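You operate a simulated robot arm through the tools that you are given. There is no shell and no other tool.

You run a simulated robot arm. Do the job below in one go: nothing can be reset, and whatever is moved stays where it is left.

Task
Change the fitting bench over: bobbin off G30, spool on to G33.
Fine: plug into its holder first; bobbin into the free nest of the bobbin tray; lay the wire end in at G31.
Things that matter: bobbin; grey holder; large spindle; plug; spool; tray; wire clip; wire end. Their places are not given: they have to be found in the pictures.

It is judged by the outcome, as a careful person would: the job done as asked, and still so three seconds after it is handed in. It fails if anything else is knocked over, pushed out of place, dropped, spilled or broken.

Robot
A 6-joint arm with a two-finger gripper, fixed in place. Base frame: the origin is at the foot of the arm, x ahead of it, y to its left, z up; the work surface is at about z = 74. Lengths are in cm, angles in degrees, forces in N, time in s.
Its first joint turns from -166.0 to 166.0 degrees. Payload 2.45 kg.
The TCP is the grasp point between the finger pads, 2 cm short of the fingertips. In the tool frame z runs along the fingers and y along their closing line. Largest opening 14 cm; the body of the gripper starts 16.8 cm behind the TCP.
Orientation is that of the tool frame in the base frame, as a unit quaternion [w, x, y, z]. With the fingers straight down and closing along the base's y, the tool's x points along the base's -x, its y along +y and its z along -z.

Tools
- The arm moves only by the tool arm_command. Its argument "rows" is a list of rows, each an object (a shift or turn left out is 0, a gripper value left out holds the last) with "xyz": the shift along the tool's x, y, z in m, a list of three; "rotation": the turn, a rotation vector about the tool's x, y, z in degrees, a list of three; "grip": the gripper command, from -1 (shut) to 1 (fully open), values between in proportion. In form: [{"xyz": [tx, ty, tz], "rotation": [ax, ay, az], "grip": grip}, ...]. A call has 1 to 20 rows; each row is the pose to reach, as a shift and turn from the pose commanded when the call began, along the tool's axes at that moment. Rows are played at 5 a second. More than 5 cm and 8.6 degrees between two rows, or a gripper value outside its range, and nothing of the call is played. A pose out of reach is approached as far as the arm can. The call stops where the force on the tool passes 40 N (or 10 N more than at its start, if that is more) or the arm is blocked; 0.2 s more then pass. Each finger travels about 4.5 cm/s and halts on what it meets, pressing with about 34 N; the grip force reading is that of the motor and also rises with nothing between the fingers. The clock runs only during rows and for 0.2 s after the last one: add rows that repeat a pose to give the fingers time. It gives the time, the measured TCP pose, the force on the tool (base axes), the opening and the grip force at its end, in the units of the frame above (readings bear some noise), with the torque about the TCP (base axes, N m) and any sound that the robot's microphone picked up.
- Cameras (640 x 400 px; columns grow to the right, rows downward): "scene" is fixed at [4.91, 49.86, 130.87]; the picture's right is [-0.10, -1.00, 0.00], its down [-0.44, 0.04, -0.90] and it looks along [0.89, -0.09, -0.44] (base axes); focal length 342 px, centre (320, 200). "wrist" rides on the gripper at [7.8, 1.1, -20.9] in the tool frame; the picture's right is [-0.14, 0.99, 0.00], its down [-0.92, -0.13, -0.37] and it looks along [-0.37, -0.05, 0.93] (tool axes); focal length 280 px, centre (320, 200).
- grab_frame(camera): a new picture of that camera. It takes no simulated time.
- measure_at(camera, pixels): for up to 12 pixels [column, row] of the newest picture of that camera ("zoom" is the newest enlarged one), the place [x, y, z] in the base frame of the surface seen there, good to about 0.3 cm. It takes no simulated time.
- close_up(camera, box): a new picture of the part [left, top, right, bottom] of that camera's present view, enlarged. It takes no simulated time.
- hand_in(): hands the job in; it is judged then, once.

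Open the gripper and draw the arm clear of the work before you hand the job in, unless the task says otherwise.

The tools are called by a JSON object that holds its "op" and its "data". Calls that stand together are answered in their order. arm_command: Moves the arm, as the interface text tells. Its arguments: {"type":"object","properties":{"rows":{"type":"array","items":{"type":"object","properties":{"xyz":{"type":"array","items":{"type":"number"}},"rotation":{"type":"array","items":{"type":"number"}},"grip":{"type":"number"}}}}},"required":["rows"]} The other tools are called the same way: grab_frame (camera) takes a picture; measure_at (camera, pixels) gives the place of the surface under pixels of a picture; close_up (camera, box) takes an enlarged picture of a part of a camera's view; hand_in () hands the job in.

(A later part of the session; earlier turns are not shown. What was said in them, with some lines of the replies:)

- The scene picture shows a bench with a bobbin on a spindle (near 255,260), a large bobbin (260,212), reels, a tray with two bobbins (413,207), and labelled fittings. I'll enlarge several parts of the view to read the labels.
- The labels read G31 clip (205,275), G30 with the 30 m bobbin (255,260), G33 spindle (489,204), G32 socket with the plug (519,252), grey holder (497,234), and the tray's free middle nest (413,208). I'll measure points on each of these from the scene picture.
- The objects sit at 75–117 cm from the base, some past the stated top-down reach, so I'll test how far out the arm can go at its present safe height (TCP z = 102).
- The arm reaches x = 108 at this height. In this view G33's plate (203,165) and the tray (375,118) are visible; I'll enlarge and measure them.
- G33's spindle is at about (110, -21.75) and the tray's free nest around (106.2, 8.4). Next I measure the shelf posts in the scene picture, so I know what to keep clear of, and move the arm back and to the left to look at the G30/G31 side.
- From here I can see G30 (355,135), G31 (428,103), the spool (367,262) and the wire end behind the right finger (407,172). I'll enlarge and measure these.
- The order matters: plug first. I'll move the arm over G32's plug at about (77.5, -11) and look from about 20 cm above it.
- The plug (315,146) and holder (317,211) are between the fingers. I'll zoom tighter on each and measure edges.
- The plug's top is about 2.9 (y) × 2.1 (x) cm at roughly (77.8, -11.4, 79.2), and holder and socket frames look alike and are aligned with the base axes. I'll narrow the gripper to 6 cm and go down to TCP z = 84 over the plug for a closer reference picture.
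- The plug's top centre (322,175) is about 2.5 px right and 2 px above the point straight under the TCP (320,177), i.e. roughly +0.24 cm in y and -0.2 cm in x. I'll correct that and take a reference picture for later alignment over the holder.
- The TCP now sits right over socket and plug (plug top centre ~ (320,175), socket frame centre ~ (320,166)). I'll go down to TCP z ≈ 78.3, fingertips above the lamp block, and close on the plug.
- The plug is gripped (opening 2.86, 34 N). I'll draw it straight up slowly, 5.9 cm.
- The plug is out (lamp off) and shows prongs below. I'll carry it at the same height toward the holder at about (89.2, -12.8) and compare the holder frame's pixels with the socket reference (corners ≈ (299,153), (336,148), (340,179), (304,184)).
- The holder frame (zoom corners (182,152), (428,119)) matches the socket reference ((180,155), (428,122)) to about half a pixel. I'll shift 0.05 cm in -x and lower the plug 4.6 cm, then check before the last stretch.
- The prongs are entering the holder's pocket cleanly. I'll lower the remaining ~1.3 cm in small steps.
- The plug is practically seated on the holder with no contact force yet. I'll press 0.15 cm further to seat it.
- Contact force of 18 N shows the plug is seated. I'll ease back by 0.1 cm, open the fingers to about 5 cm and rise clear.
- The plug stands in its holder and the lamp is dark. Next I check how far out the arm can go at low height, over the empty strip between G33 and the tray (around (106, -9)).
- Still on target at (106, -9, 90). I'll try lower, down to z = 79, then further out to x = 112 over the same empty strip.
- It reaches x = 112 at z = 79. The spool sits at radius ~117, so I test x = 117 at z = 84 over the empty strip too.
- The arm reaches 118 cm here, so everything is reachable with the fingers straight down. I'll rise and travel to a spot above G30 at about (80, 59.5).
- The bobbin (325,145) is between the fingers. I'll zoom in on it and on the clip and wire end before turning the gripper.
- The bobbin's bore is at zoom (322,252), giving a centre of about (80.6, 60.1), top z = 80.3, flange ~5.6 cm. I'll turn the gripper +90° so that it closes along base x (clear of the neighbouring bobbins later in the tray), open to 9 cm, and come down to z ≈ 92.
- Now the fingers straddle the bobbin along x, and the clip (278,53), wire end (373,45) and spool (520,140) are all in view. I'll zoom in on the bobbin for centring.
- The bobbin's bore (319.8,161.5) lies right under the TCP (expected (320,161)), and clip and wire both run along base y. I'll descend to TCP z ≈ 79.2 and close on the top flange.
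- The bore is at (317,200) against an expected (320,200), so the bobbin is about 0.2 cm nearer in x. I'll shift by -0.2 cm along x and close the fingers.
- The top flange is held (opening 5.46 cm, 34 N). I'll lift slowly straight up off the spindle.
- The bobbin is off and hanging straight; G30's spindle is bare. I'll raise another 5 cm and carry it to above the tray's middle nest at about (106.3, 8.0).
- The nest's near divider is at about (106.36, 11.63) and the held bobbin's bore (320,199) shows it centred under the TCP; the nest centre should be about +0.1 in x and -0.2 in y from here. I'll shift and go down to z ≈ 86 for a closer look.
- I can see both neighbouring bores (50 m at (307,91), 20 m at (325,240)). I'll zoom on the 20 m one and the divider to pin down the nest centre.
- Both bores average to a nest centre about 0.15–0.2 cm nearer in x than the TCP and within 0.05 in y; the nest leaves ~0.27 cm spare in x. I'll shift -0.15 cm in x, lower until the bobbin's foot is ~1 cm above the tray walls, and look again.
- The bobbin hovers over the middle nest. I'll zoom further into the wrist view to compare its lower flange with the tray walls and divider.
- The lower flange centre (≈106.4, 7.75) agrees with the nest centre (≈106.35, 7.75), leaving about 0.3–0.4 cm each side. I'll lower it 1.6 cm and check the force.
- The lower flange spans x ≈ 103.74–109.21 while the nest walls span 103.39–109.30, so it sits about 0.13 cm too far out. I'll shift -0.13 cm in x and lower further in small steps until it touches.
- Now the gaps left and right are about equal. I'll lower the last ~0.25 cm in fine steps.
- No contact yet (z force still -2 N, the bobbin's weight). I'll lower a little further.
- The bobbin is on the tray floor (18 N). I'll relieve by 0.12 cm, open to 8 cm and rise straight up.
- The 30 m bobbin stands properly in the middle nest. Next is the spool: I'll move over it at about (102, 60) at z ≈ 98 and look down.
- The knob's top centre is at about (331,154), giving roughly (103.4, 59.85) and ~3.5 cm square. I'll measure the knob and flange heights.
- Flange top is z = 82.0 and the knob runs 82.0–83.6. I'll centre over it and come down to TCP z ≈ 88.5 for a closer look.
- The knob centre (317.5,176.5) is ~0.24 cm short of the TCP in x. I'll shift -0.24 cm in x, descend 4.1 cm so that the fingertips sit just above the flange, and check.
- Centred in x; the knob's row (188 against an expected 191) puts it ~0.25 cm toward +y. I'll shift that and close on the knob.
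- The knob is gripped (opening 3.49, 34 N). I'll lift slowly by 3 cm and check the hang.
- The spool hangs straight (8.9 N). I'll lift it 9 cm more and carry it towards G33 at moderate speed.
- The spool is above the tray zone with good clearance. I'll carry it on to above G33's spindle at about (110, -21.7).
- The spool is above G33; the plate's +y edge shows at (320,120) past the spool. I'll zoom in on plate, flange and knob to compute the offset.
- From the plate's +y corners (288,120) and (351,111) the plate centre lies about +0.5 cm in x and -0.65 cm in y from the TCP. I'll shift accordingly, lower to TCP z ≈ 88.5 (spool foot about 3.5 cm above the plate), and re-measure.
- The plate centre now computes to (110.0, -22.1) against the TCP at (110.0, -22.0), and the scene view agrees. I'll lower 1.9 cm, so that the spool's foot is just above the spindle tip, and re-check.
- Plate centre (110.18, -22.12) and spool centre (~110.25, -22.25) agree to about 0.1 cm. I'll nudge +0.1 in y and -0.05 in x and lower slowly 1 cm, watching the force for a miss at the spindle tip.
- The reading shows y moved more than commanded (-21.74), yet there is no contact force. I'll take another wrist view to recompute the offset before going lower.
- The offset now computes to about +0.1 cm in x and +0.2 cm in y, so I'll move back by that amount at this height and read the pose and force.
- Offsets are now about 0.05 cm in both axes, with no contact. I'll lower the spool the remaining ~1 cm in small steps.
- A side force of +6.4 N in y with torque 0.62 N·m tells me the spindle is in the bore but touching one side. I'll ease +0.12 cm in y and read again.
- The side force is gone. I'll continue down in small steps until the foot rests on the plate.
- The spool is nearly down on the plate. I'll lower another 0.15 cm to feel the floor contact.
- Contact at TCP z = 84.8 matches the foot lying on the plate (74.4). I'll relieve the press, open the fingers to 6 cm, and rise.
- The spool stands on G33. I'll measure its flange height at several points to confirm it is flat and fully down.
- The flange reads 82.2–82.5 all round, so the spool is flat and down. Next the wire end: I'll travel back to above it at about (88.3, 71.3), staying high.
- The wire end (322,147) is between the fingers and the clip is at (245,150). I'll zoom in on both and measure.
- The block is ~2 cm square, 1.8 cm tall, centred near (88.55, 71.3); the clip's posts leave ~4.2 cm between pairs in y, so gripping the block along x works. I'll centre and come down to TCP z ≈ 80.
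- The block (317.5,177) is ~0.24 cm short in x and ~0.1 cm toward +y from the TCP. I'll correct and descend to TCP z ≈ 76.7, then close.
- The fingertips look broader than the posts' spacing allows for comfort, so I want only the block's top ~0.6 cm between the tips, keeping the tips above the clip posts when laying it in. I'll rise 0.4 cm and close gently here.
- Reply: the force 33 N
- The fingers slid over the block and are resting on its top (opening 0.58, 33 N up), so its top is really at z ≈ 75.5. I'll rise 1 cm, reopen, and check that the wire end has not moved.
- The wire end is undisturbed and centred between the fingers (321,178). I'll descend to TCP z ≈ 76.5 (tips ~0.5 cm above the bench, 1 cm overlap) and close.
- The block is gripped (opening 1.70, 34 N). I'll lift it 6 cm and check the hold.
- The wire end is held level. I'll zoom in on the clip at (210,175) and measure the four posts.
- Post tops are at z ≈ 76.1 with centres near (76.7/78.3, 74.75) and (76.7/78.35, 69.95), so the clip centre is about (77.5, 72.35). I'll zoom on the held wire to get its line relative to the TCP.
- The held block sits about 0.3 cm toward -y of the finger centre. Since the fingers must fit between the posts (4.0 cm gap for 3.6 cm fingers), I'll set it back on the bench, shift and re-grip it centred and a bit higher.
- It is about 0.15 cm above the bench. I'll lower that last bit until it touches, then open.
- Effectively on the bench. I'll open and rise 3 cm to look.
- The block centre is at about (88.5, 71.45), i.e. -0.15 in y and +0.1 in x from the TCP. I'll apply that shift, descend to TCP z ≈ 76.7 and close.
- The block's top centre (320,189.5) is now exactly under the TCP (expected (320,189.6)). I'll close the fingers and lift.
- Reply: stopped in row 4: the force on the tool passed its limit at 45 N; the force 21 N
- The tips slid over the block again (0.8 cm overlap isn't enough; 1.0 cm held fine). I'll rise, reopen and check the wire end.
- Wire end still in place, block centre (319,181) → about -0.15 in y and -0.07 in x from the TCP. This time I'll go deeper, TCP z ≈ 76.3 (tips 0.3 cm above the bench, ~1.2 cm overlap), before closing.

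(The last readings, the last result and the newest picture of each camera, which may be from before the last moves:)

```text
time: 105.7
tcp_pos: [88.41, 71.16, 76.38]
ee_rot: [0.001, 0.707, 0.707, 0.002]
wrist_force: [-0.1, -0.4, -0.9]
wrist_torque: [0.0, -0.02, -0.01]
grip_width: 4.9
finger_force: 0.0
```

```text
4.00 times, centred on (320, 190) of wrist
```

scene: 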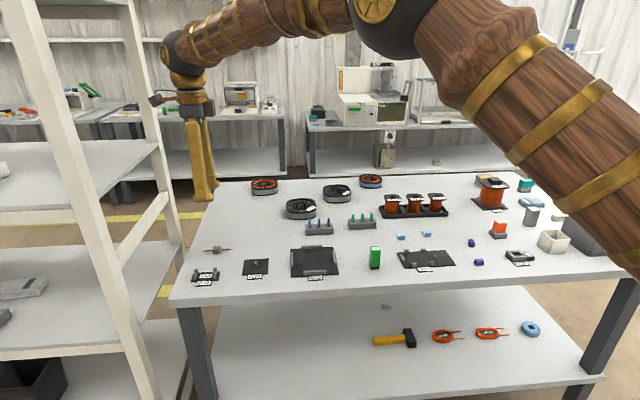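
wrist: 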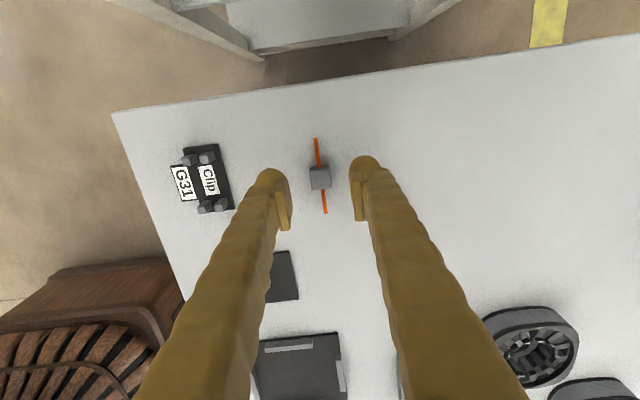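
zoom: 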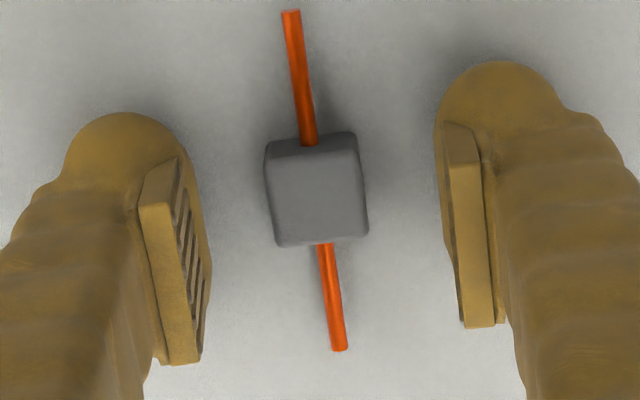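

Well centred (319.5,189.5 against an expected (320,191)); I'll nudge +0.1 cm in y and close.

{"op": "arm_command", "data": {"rows": [{"xyz": [0.001, 0.0, 0.0]}, {"xyz": [0.001, 0.0, 0.0]}, {"xyz": [0.001, 0.0, 0.0], "grip": -1}, {"xyz": [0.001, 0.0, 0.0]}, {"xyz": [0.001, 0.0, 0.0]}, {"xyz": [0.001, 0.0, 0.0]}, {"xyz": [0.001, 0.0, 0.0]}]}}

{"op": "close_up", "data": {"camera": "wrist", "box": [280, 140, 360, 240]}}

```text
time: 107.2
tcp_pos: [88.52, 71.33, 76.36]
ee_rot: [0.0, 0.707, 0.707, 0.002]
wrist_force: [0.1, -0.7, -0.7]
wrist_torque: [0.02, -0.02, -0.01]
grip_width: 1.75
finger_force: 34.5
```

```text
4.00 times, centred on (320, 190) of wrist
```

zoom: 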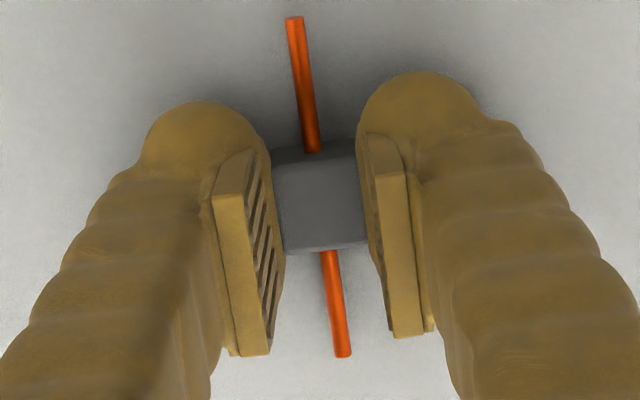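

Gripped at the right depth and centred. I'll lift 4.5 cm and carry it to above the clip at about (77.5, 72.35).

{"op": "arm_command", "data": {"rows": [{"xyz": [0.0, 0.0, -0.008]}, {"xyz": [0.0, 0.0, -0.02]}, {"xyz": [0.0, 0.0, -0.035]}, {"xyz": [0.0, 0.0, -0.045]}, {"xyz": [0.003, -0.03, -0.045]}, {"xyz": [0.006, -0.06, -0.045]}, {"xyz": [0.009, -0.09, -0.045]}, {"xyz": [0.01, -0.11, -0.045]}, {"xyz": [0.01, -0.11, -0.045]}, {"xyz": [0.01, -0.11, -0.045]}]}}

{"op": "grab_frame", "data": {"camera": "wrist"}}

{"op": "close_up", "data": {"camera": "wrist", "box": [270, 120, 370, 250]}}

{"op": "close_up", "data": {"camera": "scene", "box": [170, 220, 240, 290]}}

```text
time: 109.5
tcp_pos: [77.39, 72.67, 80.74]
ee_rot: [0.001, 0.707, 0.707, 0.002]
wrist_force: [0.3, -0.4, -0.6]
wrist_torque: [0.0, -0.01, -0.04]
grip_width: 1.73
finger_force: 33.6
```

```text
taken
```

wrist: 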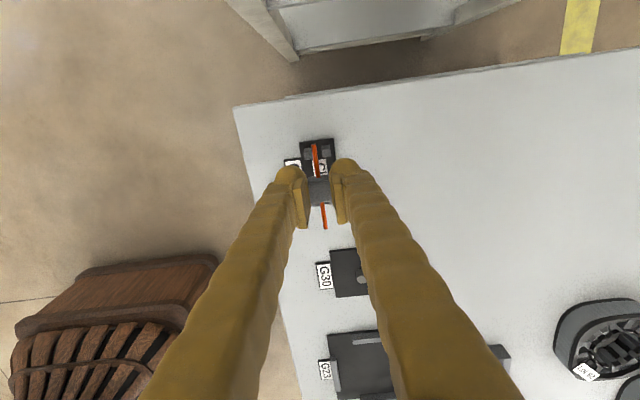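

```text
3.08 times, centred on (320, 185) of wrist
```

zoom: 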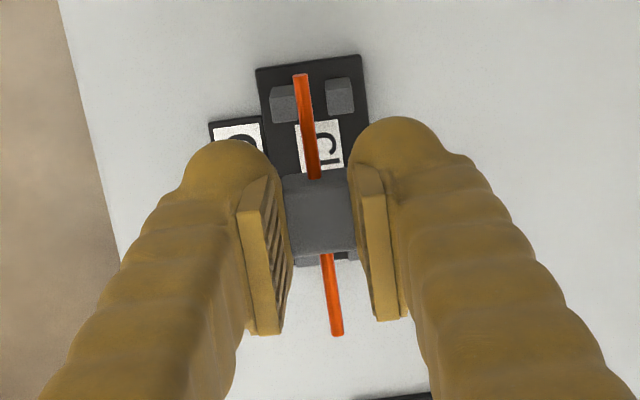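

```text
5.71 times, centred on (205, 255) of scene
```

zoom: 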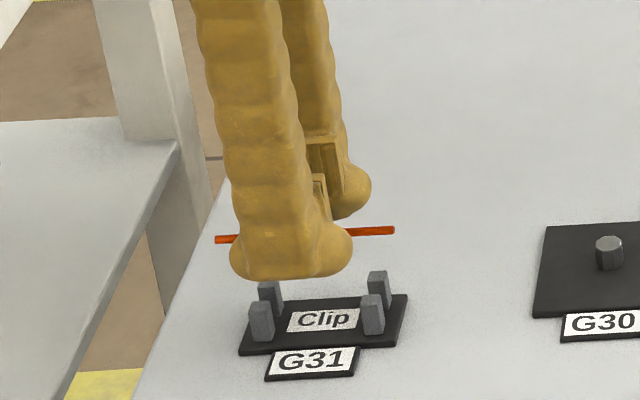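

The two +y posts (left ~ (308,153), right ~ (326,151)) straddle the wire nicely. I'll zoom in to compute the offset.

{"op": "close_up", "data": {"camera": "wrist", "box": [290, 130, 350, 180]}}

{"op": "close_up", "data": {"camera": "wrist", "box": [300, 190, 350, 240]}}

{"op": "measure_at", "data": {"camera": "wrist", "pixels": [[307, 154], [326, 152], [304, 142], [331, 139], [314, 145], [318, 170]]}}

```text
8.00 times, centred on (320, 155) of wrist
```

zoom: 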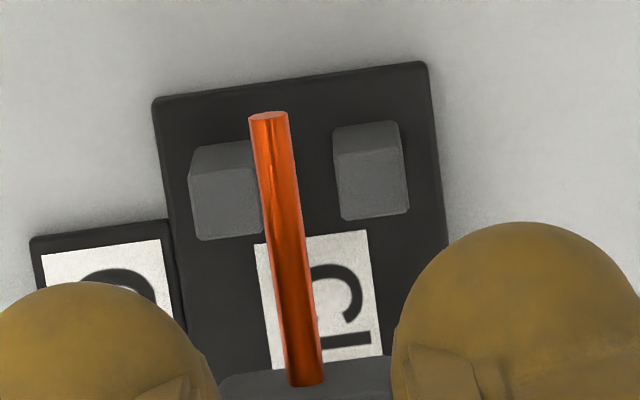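

```text
8.00 times, centred on (325, 215) of wrist
```

zoom: 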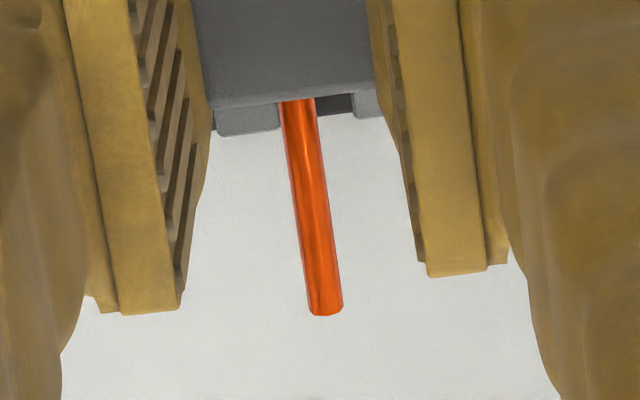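

```text
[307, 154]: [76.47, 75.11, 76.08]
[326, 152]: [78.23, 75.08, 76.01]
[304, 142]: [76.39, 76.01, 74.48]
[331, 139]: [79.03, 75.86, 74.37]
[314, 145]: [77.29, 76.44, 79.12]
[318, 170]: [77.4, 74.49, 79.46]
```

The posts' mid-line is at x ≈ 77.505 and the wire at x ≈ 77.415; the finger centre should be at y ≈ 72.4 to pass between the posts. I'll shift +0.09 in x and -0.27 in y, lower until the tips are just above the posts, and check.

{"op": "arm_command", "data": {"rows": [{"xyz": [-0.0027, 0.0009, 0.005]}, {"xyz": [-0.0027, 0.0009, 0.012]}, {"xyz": [-0.0027, 0.0009, 0.02]}, {"xyz": [-0.0027, 0.0009, 0.023]}, {"xyz": [-0.0027, 0.0009, 0.023]}]}}

{"op": "close_up", "data": {"camera": "wrist", "box": [290, 130, 350, 180]}}

{"op": "close_up", "data": {"camera": "scene", "box": [180, 230, 230, 285]}}

{"op": "close_up", "data": {"camera": "wrist", "box": [300, 190, 350, 240]}}

```text
time: 110.7
tcp_pos: [77.54, 72.24, 78.48]
ee_rot: [0.0, 0.707, 0.707, 0.002]
wrist_force: [1.3, -0.4, 0.3]
wrist_torque: [-0.03, 0.01, 0.02]
grip_width: 1.71
finger_force: 34.0
```

```text
8.00 times, centred on (320, 155) of wrist
```

zoom: 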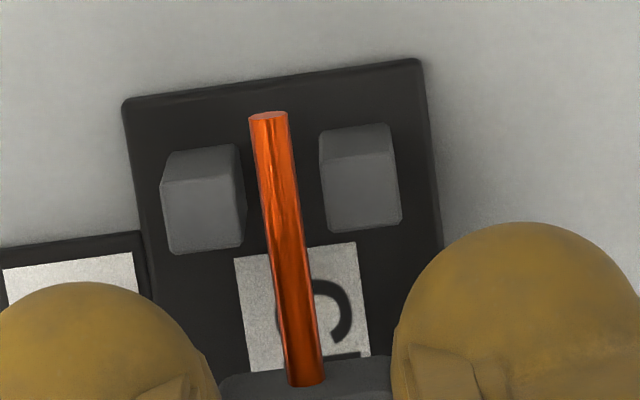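

```text
7.27 times, centred on (205, 258) of scene
```

zoom: 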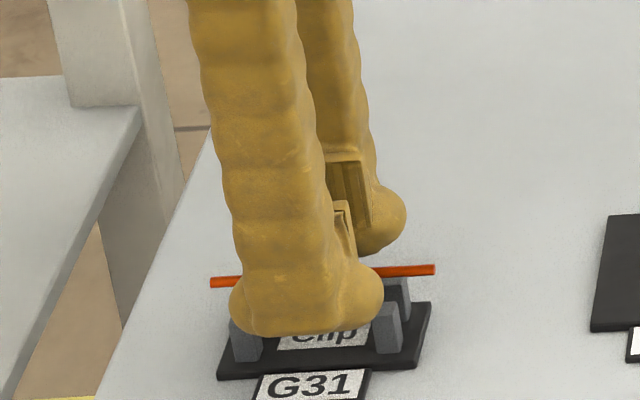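

```text
8.00 times, centred on (325, 215) of wrist
```

zoom: 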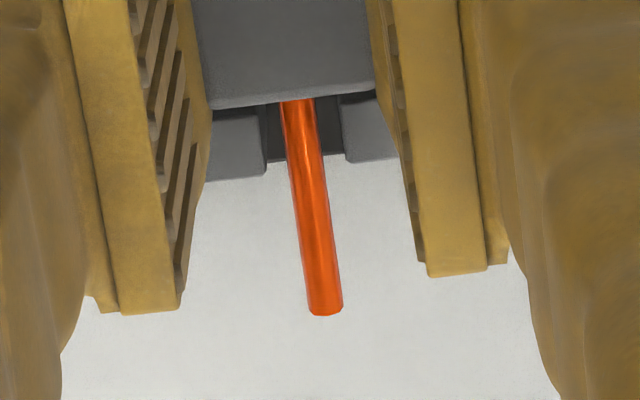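

The wire is centred between both post pairs (gaps ~15/24 and 21/17 zoom px). The fingers' centre (72.24) should move about +0.15 in y to clear the posts; I'll do that and lower 0.3 cm to post-top level.

{"op": "arm_command", "data": {"rows": [{"xyz": [0.0015, 0.0, 0.0]}, {"xyz": [0.0015, 0.0, 0.0015]}, {"xyz": [0.0015, 0.0, 0.003]}, {"xyz": [0.0015, 0.0, 0.003]}]}}

{"op": "close_up", "data": {"camera": "wrist", "box": [290, 130, 350, 180]}}

{"op": "close_up", "data": {"camera": "scene", "box": [180, 230, 230, 285]}}

```text
time: 111.7
tcp_pos: [77.5, 72.26, 78.14]
ee_rot: [0.0, 0.707, 0.707, 0.001]
wrist_force: [-0.2, -1.2, -0.6]
wrist_torque: [0.03, -0.02, 0.01]
grip_width: 1.72
finger_force: 33.4
```

```text
8.00 times, centred on (320, 155) of wrist
```

zoom: 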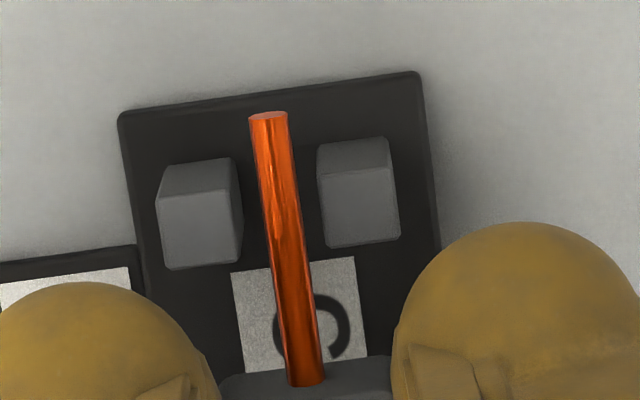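

```text
7.27 times, centred on (205, 258) of scene
```

zoom: 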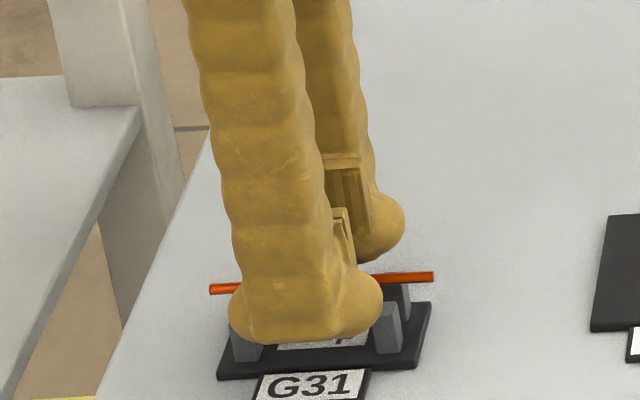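

Alignment at the wire is excellent (gaps 22/18 px). I'll step down 0.15 cm at a time, reading the force for any contact between fingers and posts.

{"op": "arm_command", "data": {"rows": [{"xyz": [0.0007, 0.0, 0.0008]}, {"xyz": [0.0007, 0.0, 0.0015]}, {"xyz": [0.0007, 0.0, 0.0015]}]}}

```text
time: 112.5
tcp_pos: [77.59, 72.43, 78.07]
ee_rot: [0.0, 0.707, 0.707, 0.002]
wrist_force: [0.0, -0.1, -0.7]
wrist_torque: [0.0, -0.01, -0.01]
grip_width: 1.72
finger_force: 33.8
```

No contact, finger centre now at y = 72.43. Another 0.2 cm down.

{"op": "arm_command", "data": {"rows": [{"xyz": [0.0, 0.0, 0.001]}, {"xyz": [0.0, 0.0, 0.002]}, {"xyz": [0.0, 0.0, 0.002]}]}}

```text
time: 113.2
tcp_pos: [77.58, 72.53, 77.79]
ee_rot: [0.001, 0.707, 0.707, 0.002]
wrist_force: [-0.1, 0.0, 0.0]
wrist_torque: [0.04, -0.01, -0.02]
grip_width: 1.73
finger_force: 34.1
```

Still free with the tips ~0.3 cm below the post tops. I'll ease -0.1 cm in y and lower 0.2 cm more.

{"op": "arm_command", "data": {"rows": [{"xyz": [-0.001, 0.0, 0.0]}, {"xyz": [-0.001, 0.0, 0.001]}, {"xyz": [-0.001, 0.0, 0.002]}, {"xyz": [-0.001, 0.0, 0.002]}]}}

{"op": "close_up", "data": {"camera": "wrist", "box": [290, 130, 350, 180]}}

{"op": "close_up", "data": {"camera": "scene", "box": [180, 230, 230, 285]}}

```text
time: 114.2
tcp_pos: [77.5, 72.33, 77.8]
ee_rot: [0.001, 0.707, 0.708, 0.001]
wrist_force: [0.3, -0.3, 0.1]
wrist_torque: [-0.01, 0.01, -0.02]
grip_width: 1.71
finger_force: 33.5
```

```text
8.00 times, centred on (320, 155) of wrist
```

zoom: 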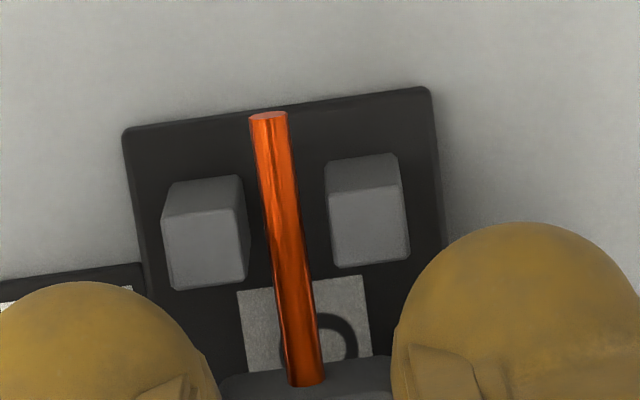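

```text
7.27 times, centred on (205, 258) of scene
```

zoom: 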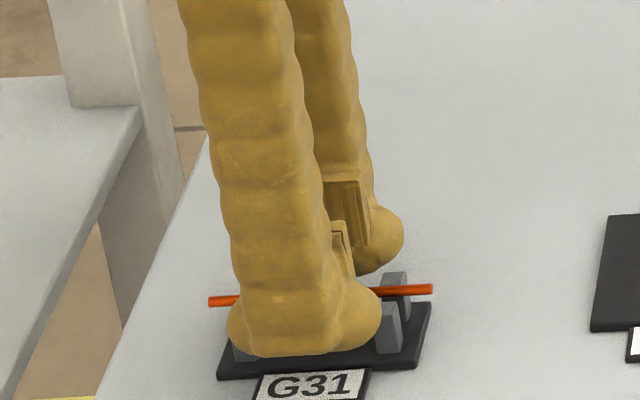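

Wire gaps 19/23 px and no contact. I'll continue down 0.35 cm.

{"op": "arm_command", "data": {"rows": [{"xyz": [0.0, 0.0, 0.001]}, {"xyz": [0.0, 0.0, 0.002]}, {"xyz": [0.0, 0.0, 0.003]}, {"xyz": [0.0, 0.0, 0.0035]}, {"xyz": [0.0, 0.0, 0.0035]}]}}

{"op": "close_up", "data": {"camera": "wrist", "box": [290, 130, 350, 180]}}

```text
time: 115.5
tcp_pos: [77.6, 72.37, 77.37]
ee_rot: [0.001, 0.707, 0.707, 0.002]
wrist_force: [-0.8, 0.4, 0.2]
wrist_torque: [0.0, 0.0, -0.01]
grip_width: 1.73
finger_force: 33.9
```

```text
8.00 times, centred on (320, 155) of wrist
```

zoom: 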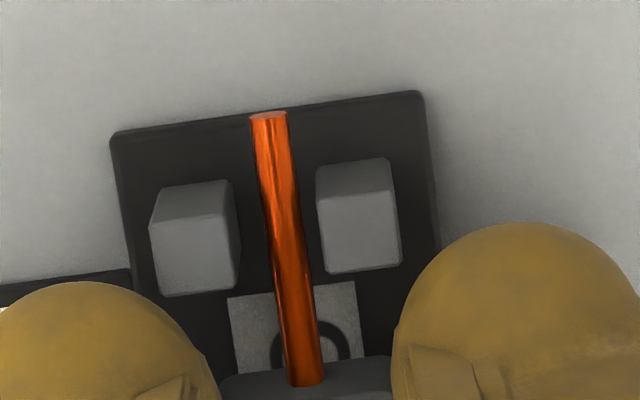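

The wire is now below the post tops and slightly right of centre (gaps 31/12 px ≈ 0.1 cm). I'll shift -0.08 cm in x and lower 0.3 cm.

{"op": "arm_command", "data": {"rows": [{"xyz": [0.0, -0.0008, 0.0]}, {"xyz": [0.0, -0.0008, 0.001]}, {"xyz": [0.0, -0.0008, 0.002]}, {"xyz": [0.0, -0.0008, 0.003]}, {"xyz": [0.0, -0.0008, 0.003]}]}}

{"op": "close_up", "data": {"camera": "wrist", "box": [290, 130, 350, 180]}}

{"op": "close_up", "data": {"camera": "scene", "box": [180, 230, 230, 285]}}

```text
time: 116.7
tcp_pos: [77.49, 72.35, 77.22]
ee_rot: [0.0, 0.707, 0.708, 0.002]
wrist_force: [4.5, 5.6, 4.2]
wrist_torque: [-0.03, -0.13, 0.14]
grip_width: 1.74
finger_force: 33.9
```

```text
8.00 times, centred on (320, 155) of wrist
```

zoom: 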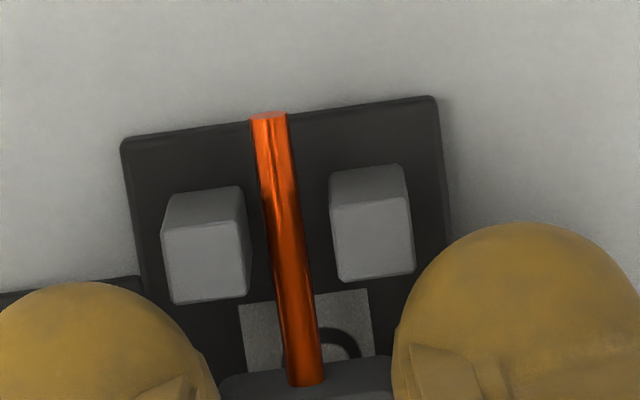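

```text
7.27 times, centred on (205, 258) of scene
```

zoom: 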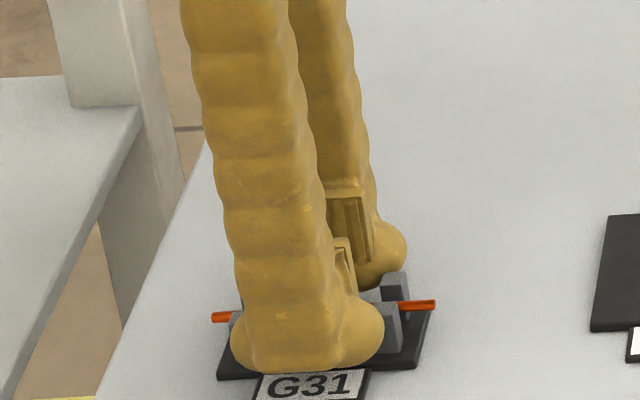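

Contact force (4.5, 5.6, 4.2) with its torque points to the far finger's -y edge brushing the +x/-y post. I'll move +0.1 cm in y to clear it and read again.

{"op": "arm_command", "data": {"rows": [{"xyz": [0.0005, 0.0002, 0.0]}, {"xyz": [0.001, 0.0003, 0.0]}, {"xyz": [0.001, 0.0003, 0.0]}]}}

```text
time: 117.5
tcp_pos: [77.51, 72.45, 77.03]
ee_rot: [0.001, 0.707, 0.707, 0.002]
wrist_force: [0.8, 0.6, 0.2]
wrist_torque: [0.01, 0.01, 0.03]
grip_width: 1.71
finger_force: 33.9
```

Free again at TCP z = 77.03 (block about 0.3 cm above the clip plate). I'll lower another 0.2 cm and check.

{"op": "arm_command", "data": {"rows": [{"xyz": [0.0, 0.0, 0.001]}, {"xyz": [0.0, 0.0, 0.002]}, {"xyz": [0.0, 0.0, 0.002]}]}}

{"op": "close_up", "data": {"camera": "wrist", "box": [290, 130, 350, 180]}}

{"op": "close_up", "data": {"camera": "wrist", "box": [300, 190, 350, 240]}}

```text
time: 118.2
tcp_pos: [77.38, 72.3, 76.75]
ee_rot: [0.0, 0.707, 0.707, 0.002]
wrist_force: [0.6, 0.8, 1.2]
wrist_torque: [0.01, -0.05, 0.04]
grip_width: 1.72
finger_force: 34.1
```

```text
8.00 times, centred on (320, 155) of wrist
```

zoom: 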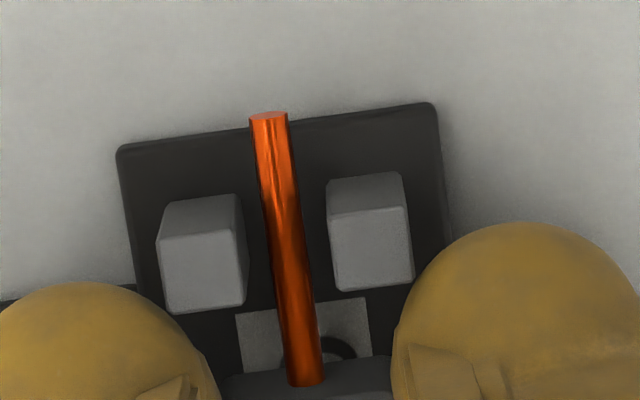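

```text
8.00 times, centred on (325, 215) of wrist
```

zoom: 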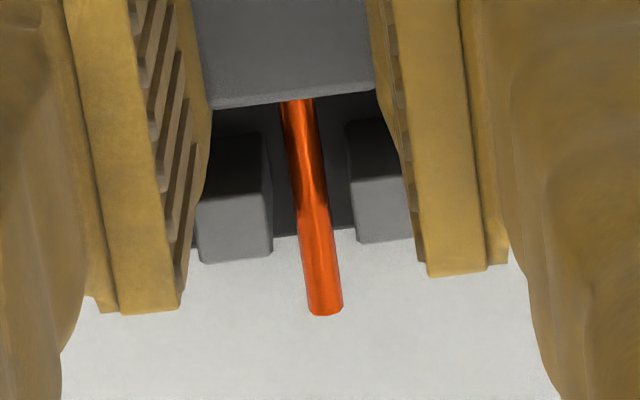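

The wire now lies low between both pairs of posts and the block is at plate level. I'll ease +0.1 cm in y (away from the post it brushed), then open the fingers modestly to release.

{"op": "arm_command", "data": {"rows": [{"xyz": [0.0005, 0.0, 0.0]}, {"xyz": [0.001, 0.0002, 0.0]}, {"xyz": [0.001, 0.0002, 0.0]}]}}

```text
time: 119.0
tcp_pos: [77.48, 72.57, 76.71]
ee_rot: [0.0, 0.707, 0.707, 0.002]
wrist_force: [-0.1, -0.1, -1.2]
wrist_torque: [-0.02, 0.02, 0.02]
grip_width: 1.73
finger_force: 33.7
```

Force-free at y = 72.57; the middle of the free range is about 72.45, so I'll come back 0.08 cm and read.

{"op": "arm_command", "data": {"rows": [{"xyz": [-0.0004, 0.0, 0.0]}, {"xyz": [-0.0008, 0.0, 0.0]}, {"xyz": [-0.0008, 0.0, 0.0]}]}}

```text
time: 119.8
tcp_pos: [77.61, 72.53, 76.79]
ee_rot: [0.001, 0.707, 0.707, 0.002]
wrist_force: [-1.0, -0.2, -0.4]
wrist_torque: [-0.02, 0.01, 0.03]
grip_width: 1.7
finger_force: 33.5
```

No contact in any direction. I'll open the fingers to about 3.5 cm here, without moving.

{"op": "arm_command", "data": {"rows": [{"xyz": [0.0, 0.0, 0.0], "grip": -0.7}, {"xyz": [0.0, 0.0, 0.0], "grip": -0.6}, {"xyz": [0.0, 0.0, 0.0], "grip": -0.5}, {"xyz": [0.0, 0.0, 0.0]}, {"xyz": [0.0, 0.0, 0.0]}]}}

{"op": "close_up", "data": {"camera": "wrist", "box": [270, 120, 370, 250]}}

{"op": "close_up", "data": {"camera": "scene", "box": [180, 230, 230, 285]}}

```text
time: 121.0
tcp_pos: [77.56, 72.46, 76.94]
ee_rot: [0.001, 0.707, 0.707, 0.002]
wrist_force: [0.6, 0.0, 0.9]
wrist_torque: [0.0, 0.02, -0.03]
grip_width: 3.5
finger_force: 0.1
```

```text
3.08 times, centred on (320, 185) of wrist
```

zoom: 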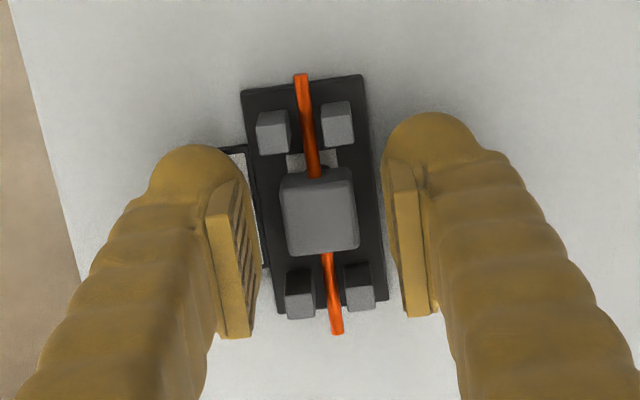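

```text
7.27 times, centred on (205, 258) of scene
```

zoom: 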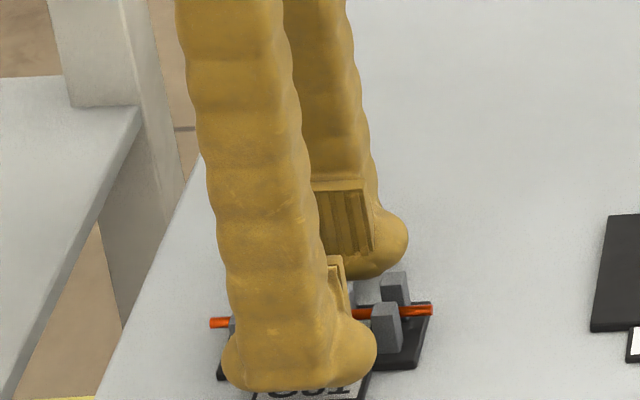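

The wire end lies in the clip with the block on the plate, fingers clear. I'll rise straight up and look.

{"op": "arm_command", "data": {"rows": [{"xyz": [0.0, 0.0, -0.008]}, {"xyz": [0.0, 0.0, -0.02]}, {"xyz": [0.0, 0.0, -0.045]}, {"xyz": [0.0, 0.0, -0.085]}, {"xyz": [0.0, 0.0, -0.13]}, {"xyz": [0.0, 0.0, -0.175]}, {"xyz": [0.0, 0.0, -0.2]}, {"xyz": [0.0, 0.0, -0.2]}]}}

{"op": "close_up", "data": {"camera": "scene", "box": [180, 240, 240, 290]}}

{"op": "grab_frame", "data": {"camera": "wrist"}}

{"op": "close_up", "data": {"camera": "wrist", "box": [290, 110, 360, 190]}}

```text
time: 122.8
tcp_pos: [77.26, 72.04, 97.0]
ee_rot: [0.001, 0.707, 0.707, 0.002]
wrist_force: [-0.3, 0.6, 0.0]
wrist_torque: [-0.02, -0.01, 0.01]
grip_width: 3.48
finger_force: 0.0
```

```text
8.00 times, centred on (210, 265) of scene
```

zoom: 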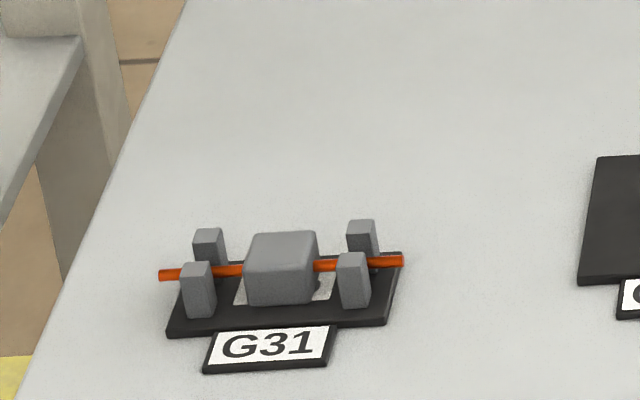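

```text
taken
```

wrist: 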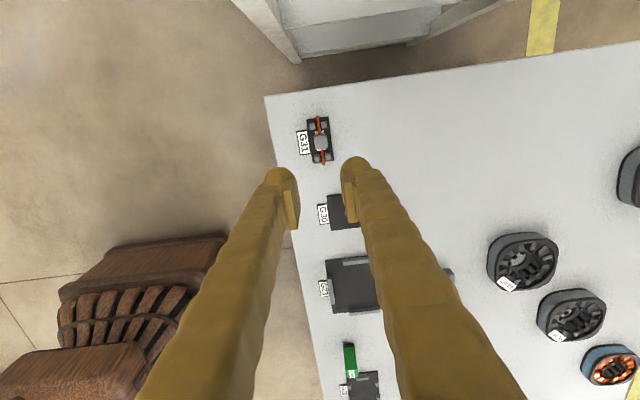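

```text
5.00 times, centred on (325, 150) of wrist
```

zoom: 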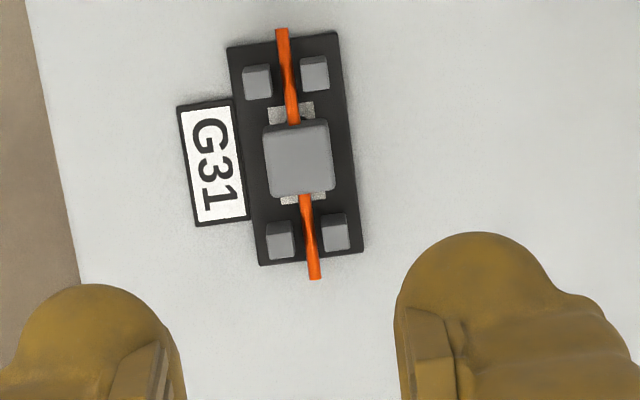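

The wire end lies in both post pairs at G31 with the block on the plate. I'll open the gripper fully, draw the arm back and up, and then inspect the whole bench.

{"op": "arm_command", "data": {"rows": [{"xyz": [0.0, 0.0, -0.04]}, {"xyz": [-0.02, -0.005, -0.08]}, {"xyz": [-0.06, -0.01, -0.1]}, {"xyz": [-0.1, -0.02, -0.1]}, {"xyz": [-0.14, -0.03, -0.1], "grip": 1}, {"xyz": [-0.18, -0.04, -0.1]}, {"xyz": [-0.22, -0.05, -0.1]}, {"xyz": [-0.26, -0.06, -0.1]}, {"xyz": [-0.3, -0.07, -0.1]}, {"xyz": [-0.34, -0.08, -0.1]}, {"xyz": [-0.38, -0.09, -0.1]}, {"xyz": [-0.42, -0.1, -0.1]}, {"xyz": [-0.46, -0.1, -0.1]}, {"xyz": [-0.5, -0.1, -0.1]}, {"xyz": [-0.54, -0.1, -0.1]}, {"xyz": [-0.58, -0.1, -0.1]}, {"xyz": [-0.62, -0.1, -0.1]}, {"xyz": [-0.66, -0.1, -0.1]}, {"xyz": [-0.7, -0.1, -0.1]}, {"xyz": [-0.7, -0.1, -0.1]}]}}

{"op": "grab_frame", "data": {"camera": "scene"}}

{"op": "grab_frame", "data": {"camera": "wrist"}}

```text
time: 127.0
tcp_pos: [67.15, 2.1, 106.68]
ee_rot: [0.0, 0.707, 0.708, 0.003]
wrist_force: [-0.7, -0.3, -1.0]
wrist_torque: [-0.02, -0.02, 0.02]
grip_width: 13.98
finger_force: 0.0
```

```text
taken
```

scene: 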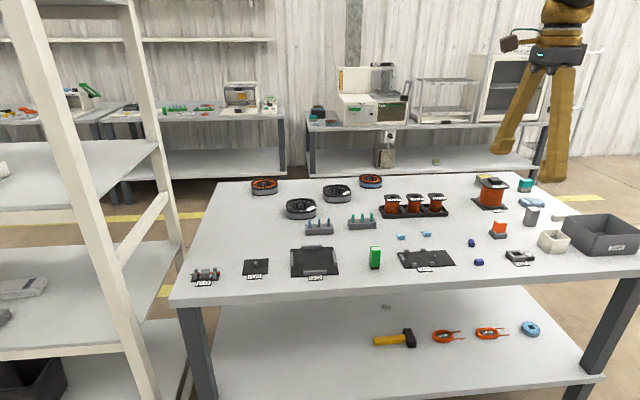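

```text
taken
```

wrist: 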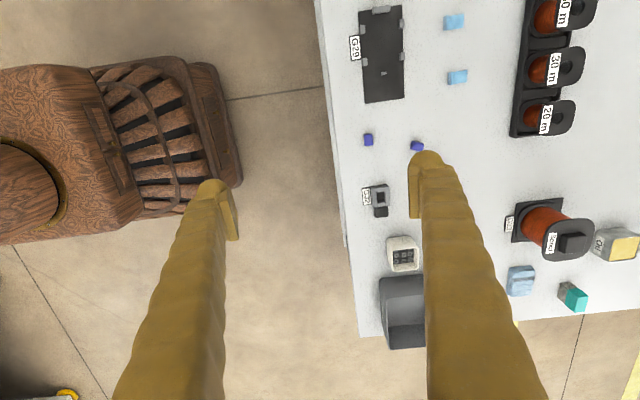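

The arm is clear and the bench looks as asked. A last close look at the clip, G30, tray, plug holder and spool before handing in.

{"op": "close_up", "data": {"camera": "scene", "box": [370, 170, 560, 270]}}

{"op": "close_up", "data": {"camera": "scene", "box": [180, 220, 350, 290]}}

```text
3.37 times, centred on (465, 220) of scene
```

zoom: 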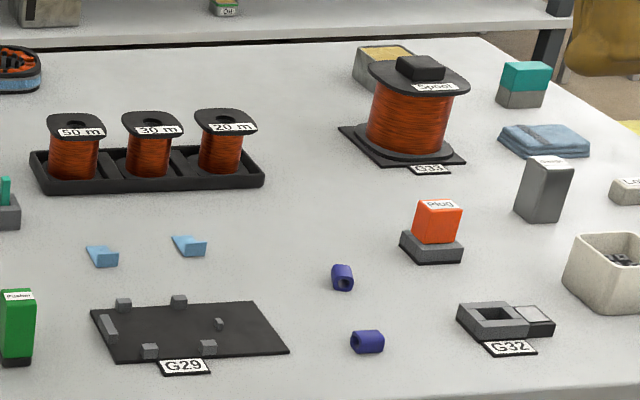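

```text
3.76 times, centred on (265, 255) of scene
```

zoom: 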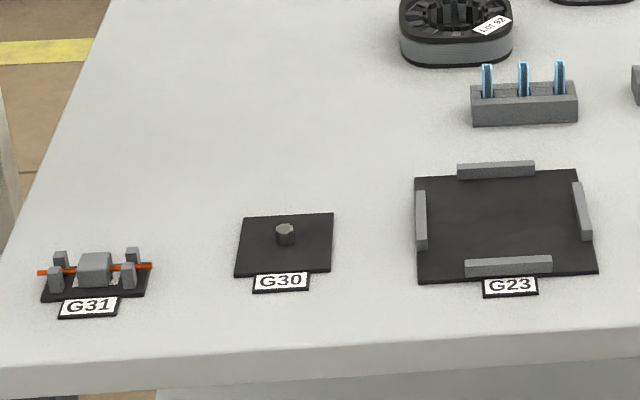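

The pictures show every item in place. The plug is in its grey holder with the lamp dark, and the 30 m bobbin is in the tray's middle nest. The spool is flat on G33, the wire end is laid in at G31, and nothing else has been disturbed. The gripper is open and the arm is clear, so I'm handing in.

{"op": "hand_in", "data": {}}

```text
The job is handed in.
```

The fitting bench is changed over and the job is handed in. In the last pictures every piece was where you asked:

- **Plug:** it was moved first, from G32 into the grey holder, and the G32 lamp went dark.
- **Bobbin:** the 30 m bobbin is off G30 and in the middle nest of the bobbin tray.
- **Spool:** it sits flat on G33 with the spindle in its bore.
- **Wire end:** it lies in the clip at G31, with the wire between both pairs of posts.

Three things along the way did not go cleanly:

- **Wire end grip:** the fingers slid over its block twice and pressed on it, with up to 45 N on the tool.
- **Clip post:** a finger lightly touched one of the posts as I laid the wire in.
- **Spool:** it briefly touched the side of the spindle on the way down.

I saw no damage or shift from any of these, and everything else on the bench is where it was. The gripper is open and the arm is drawn clear.
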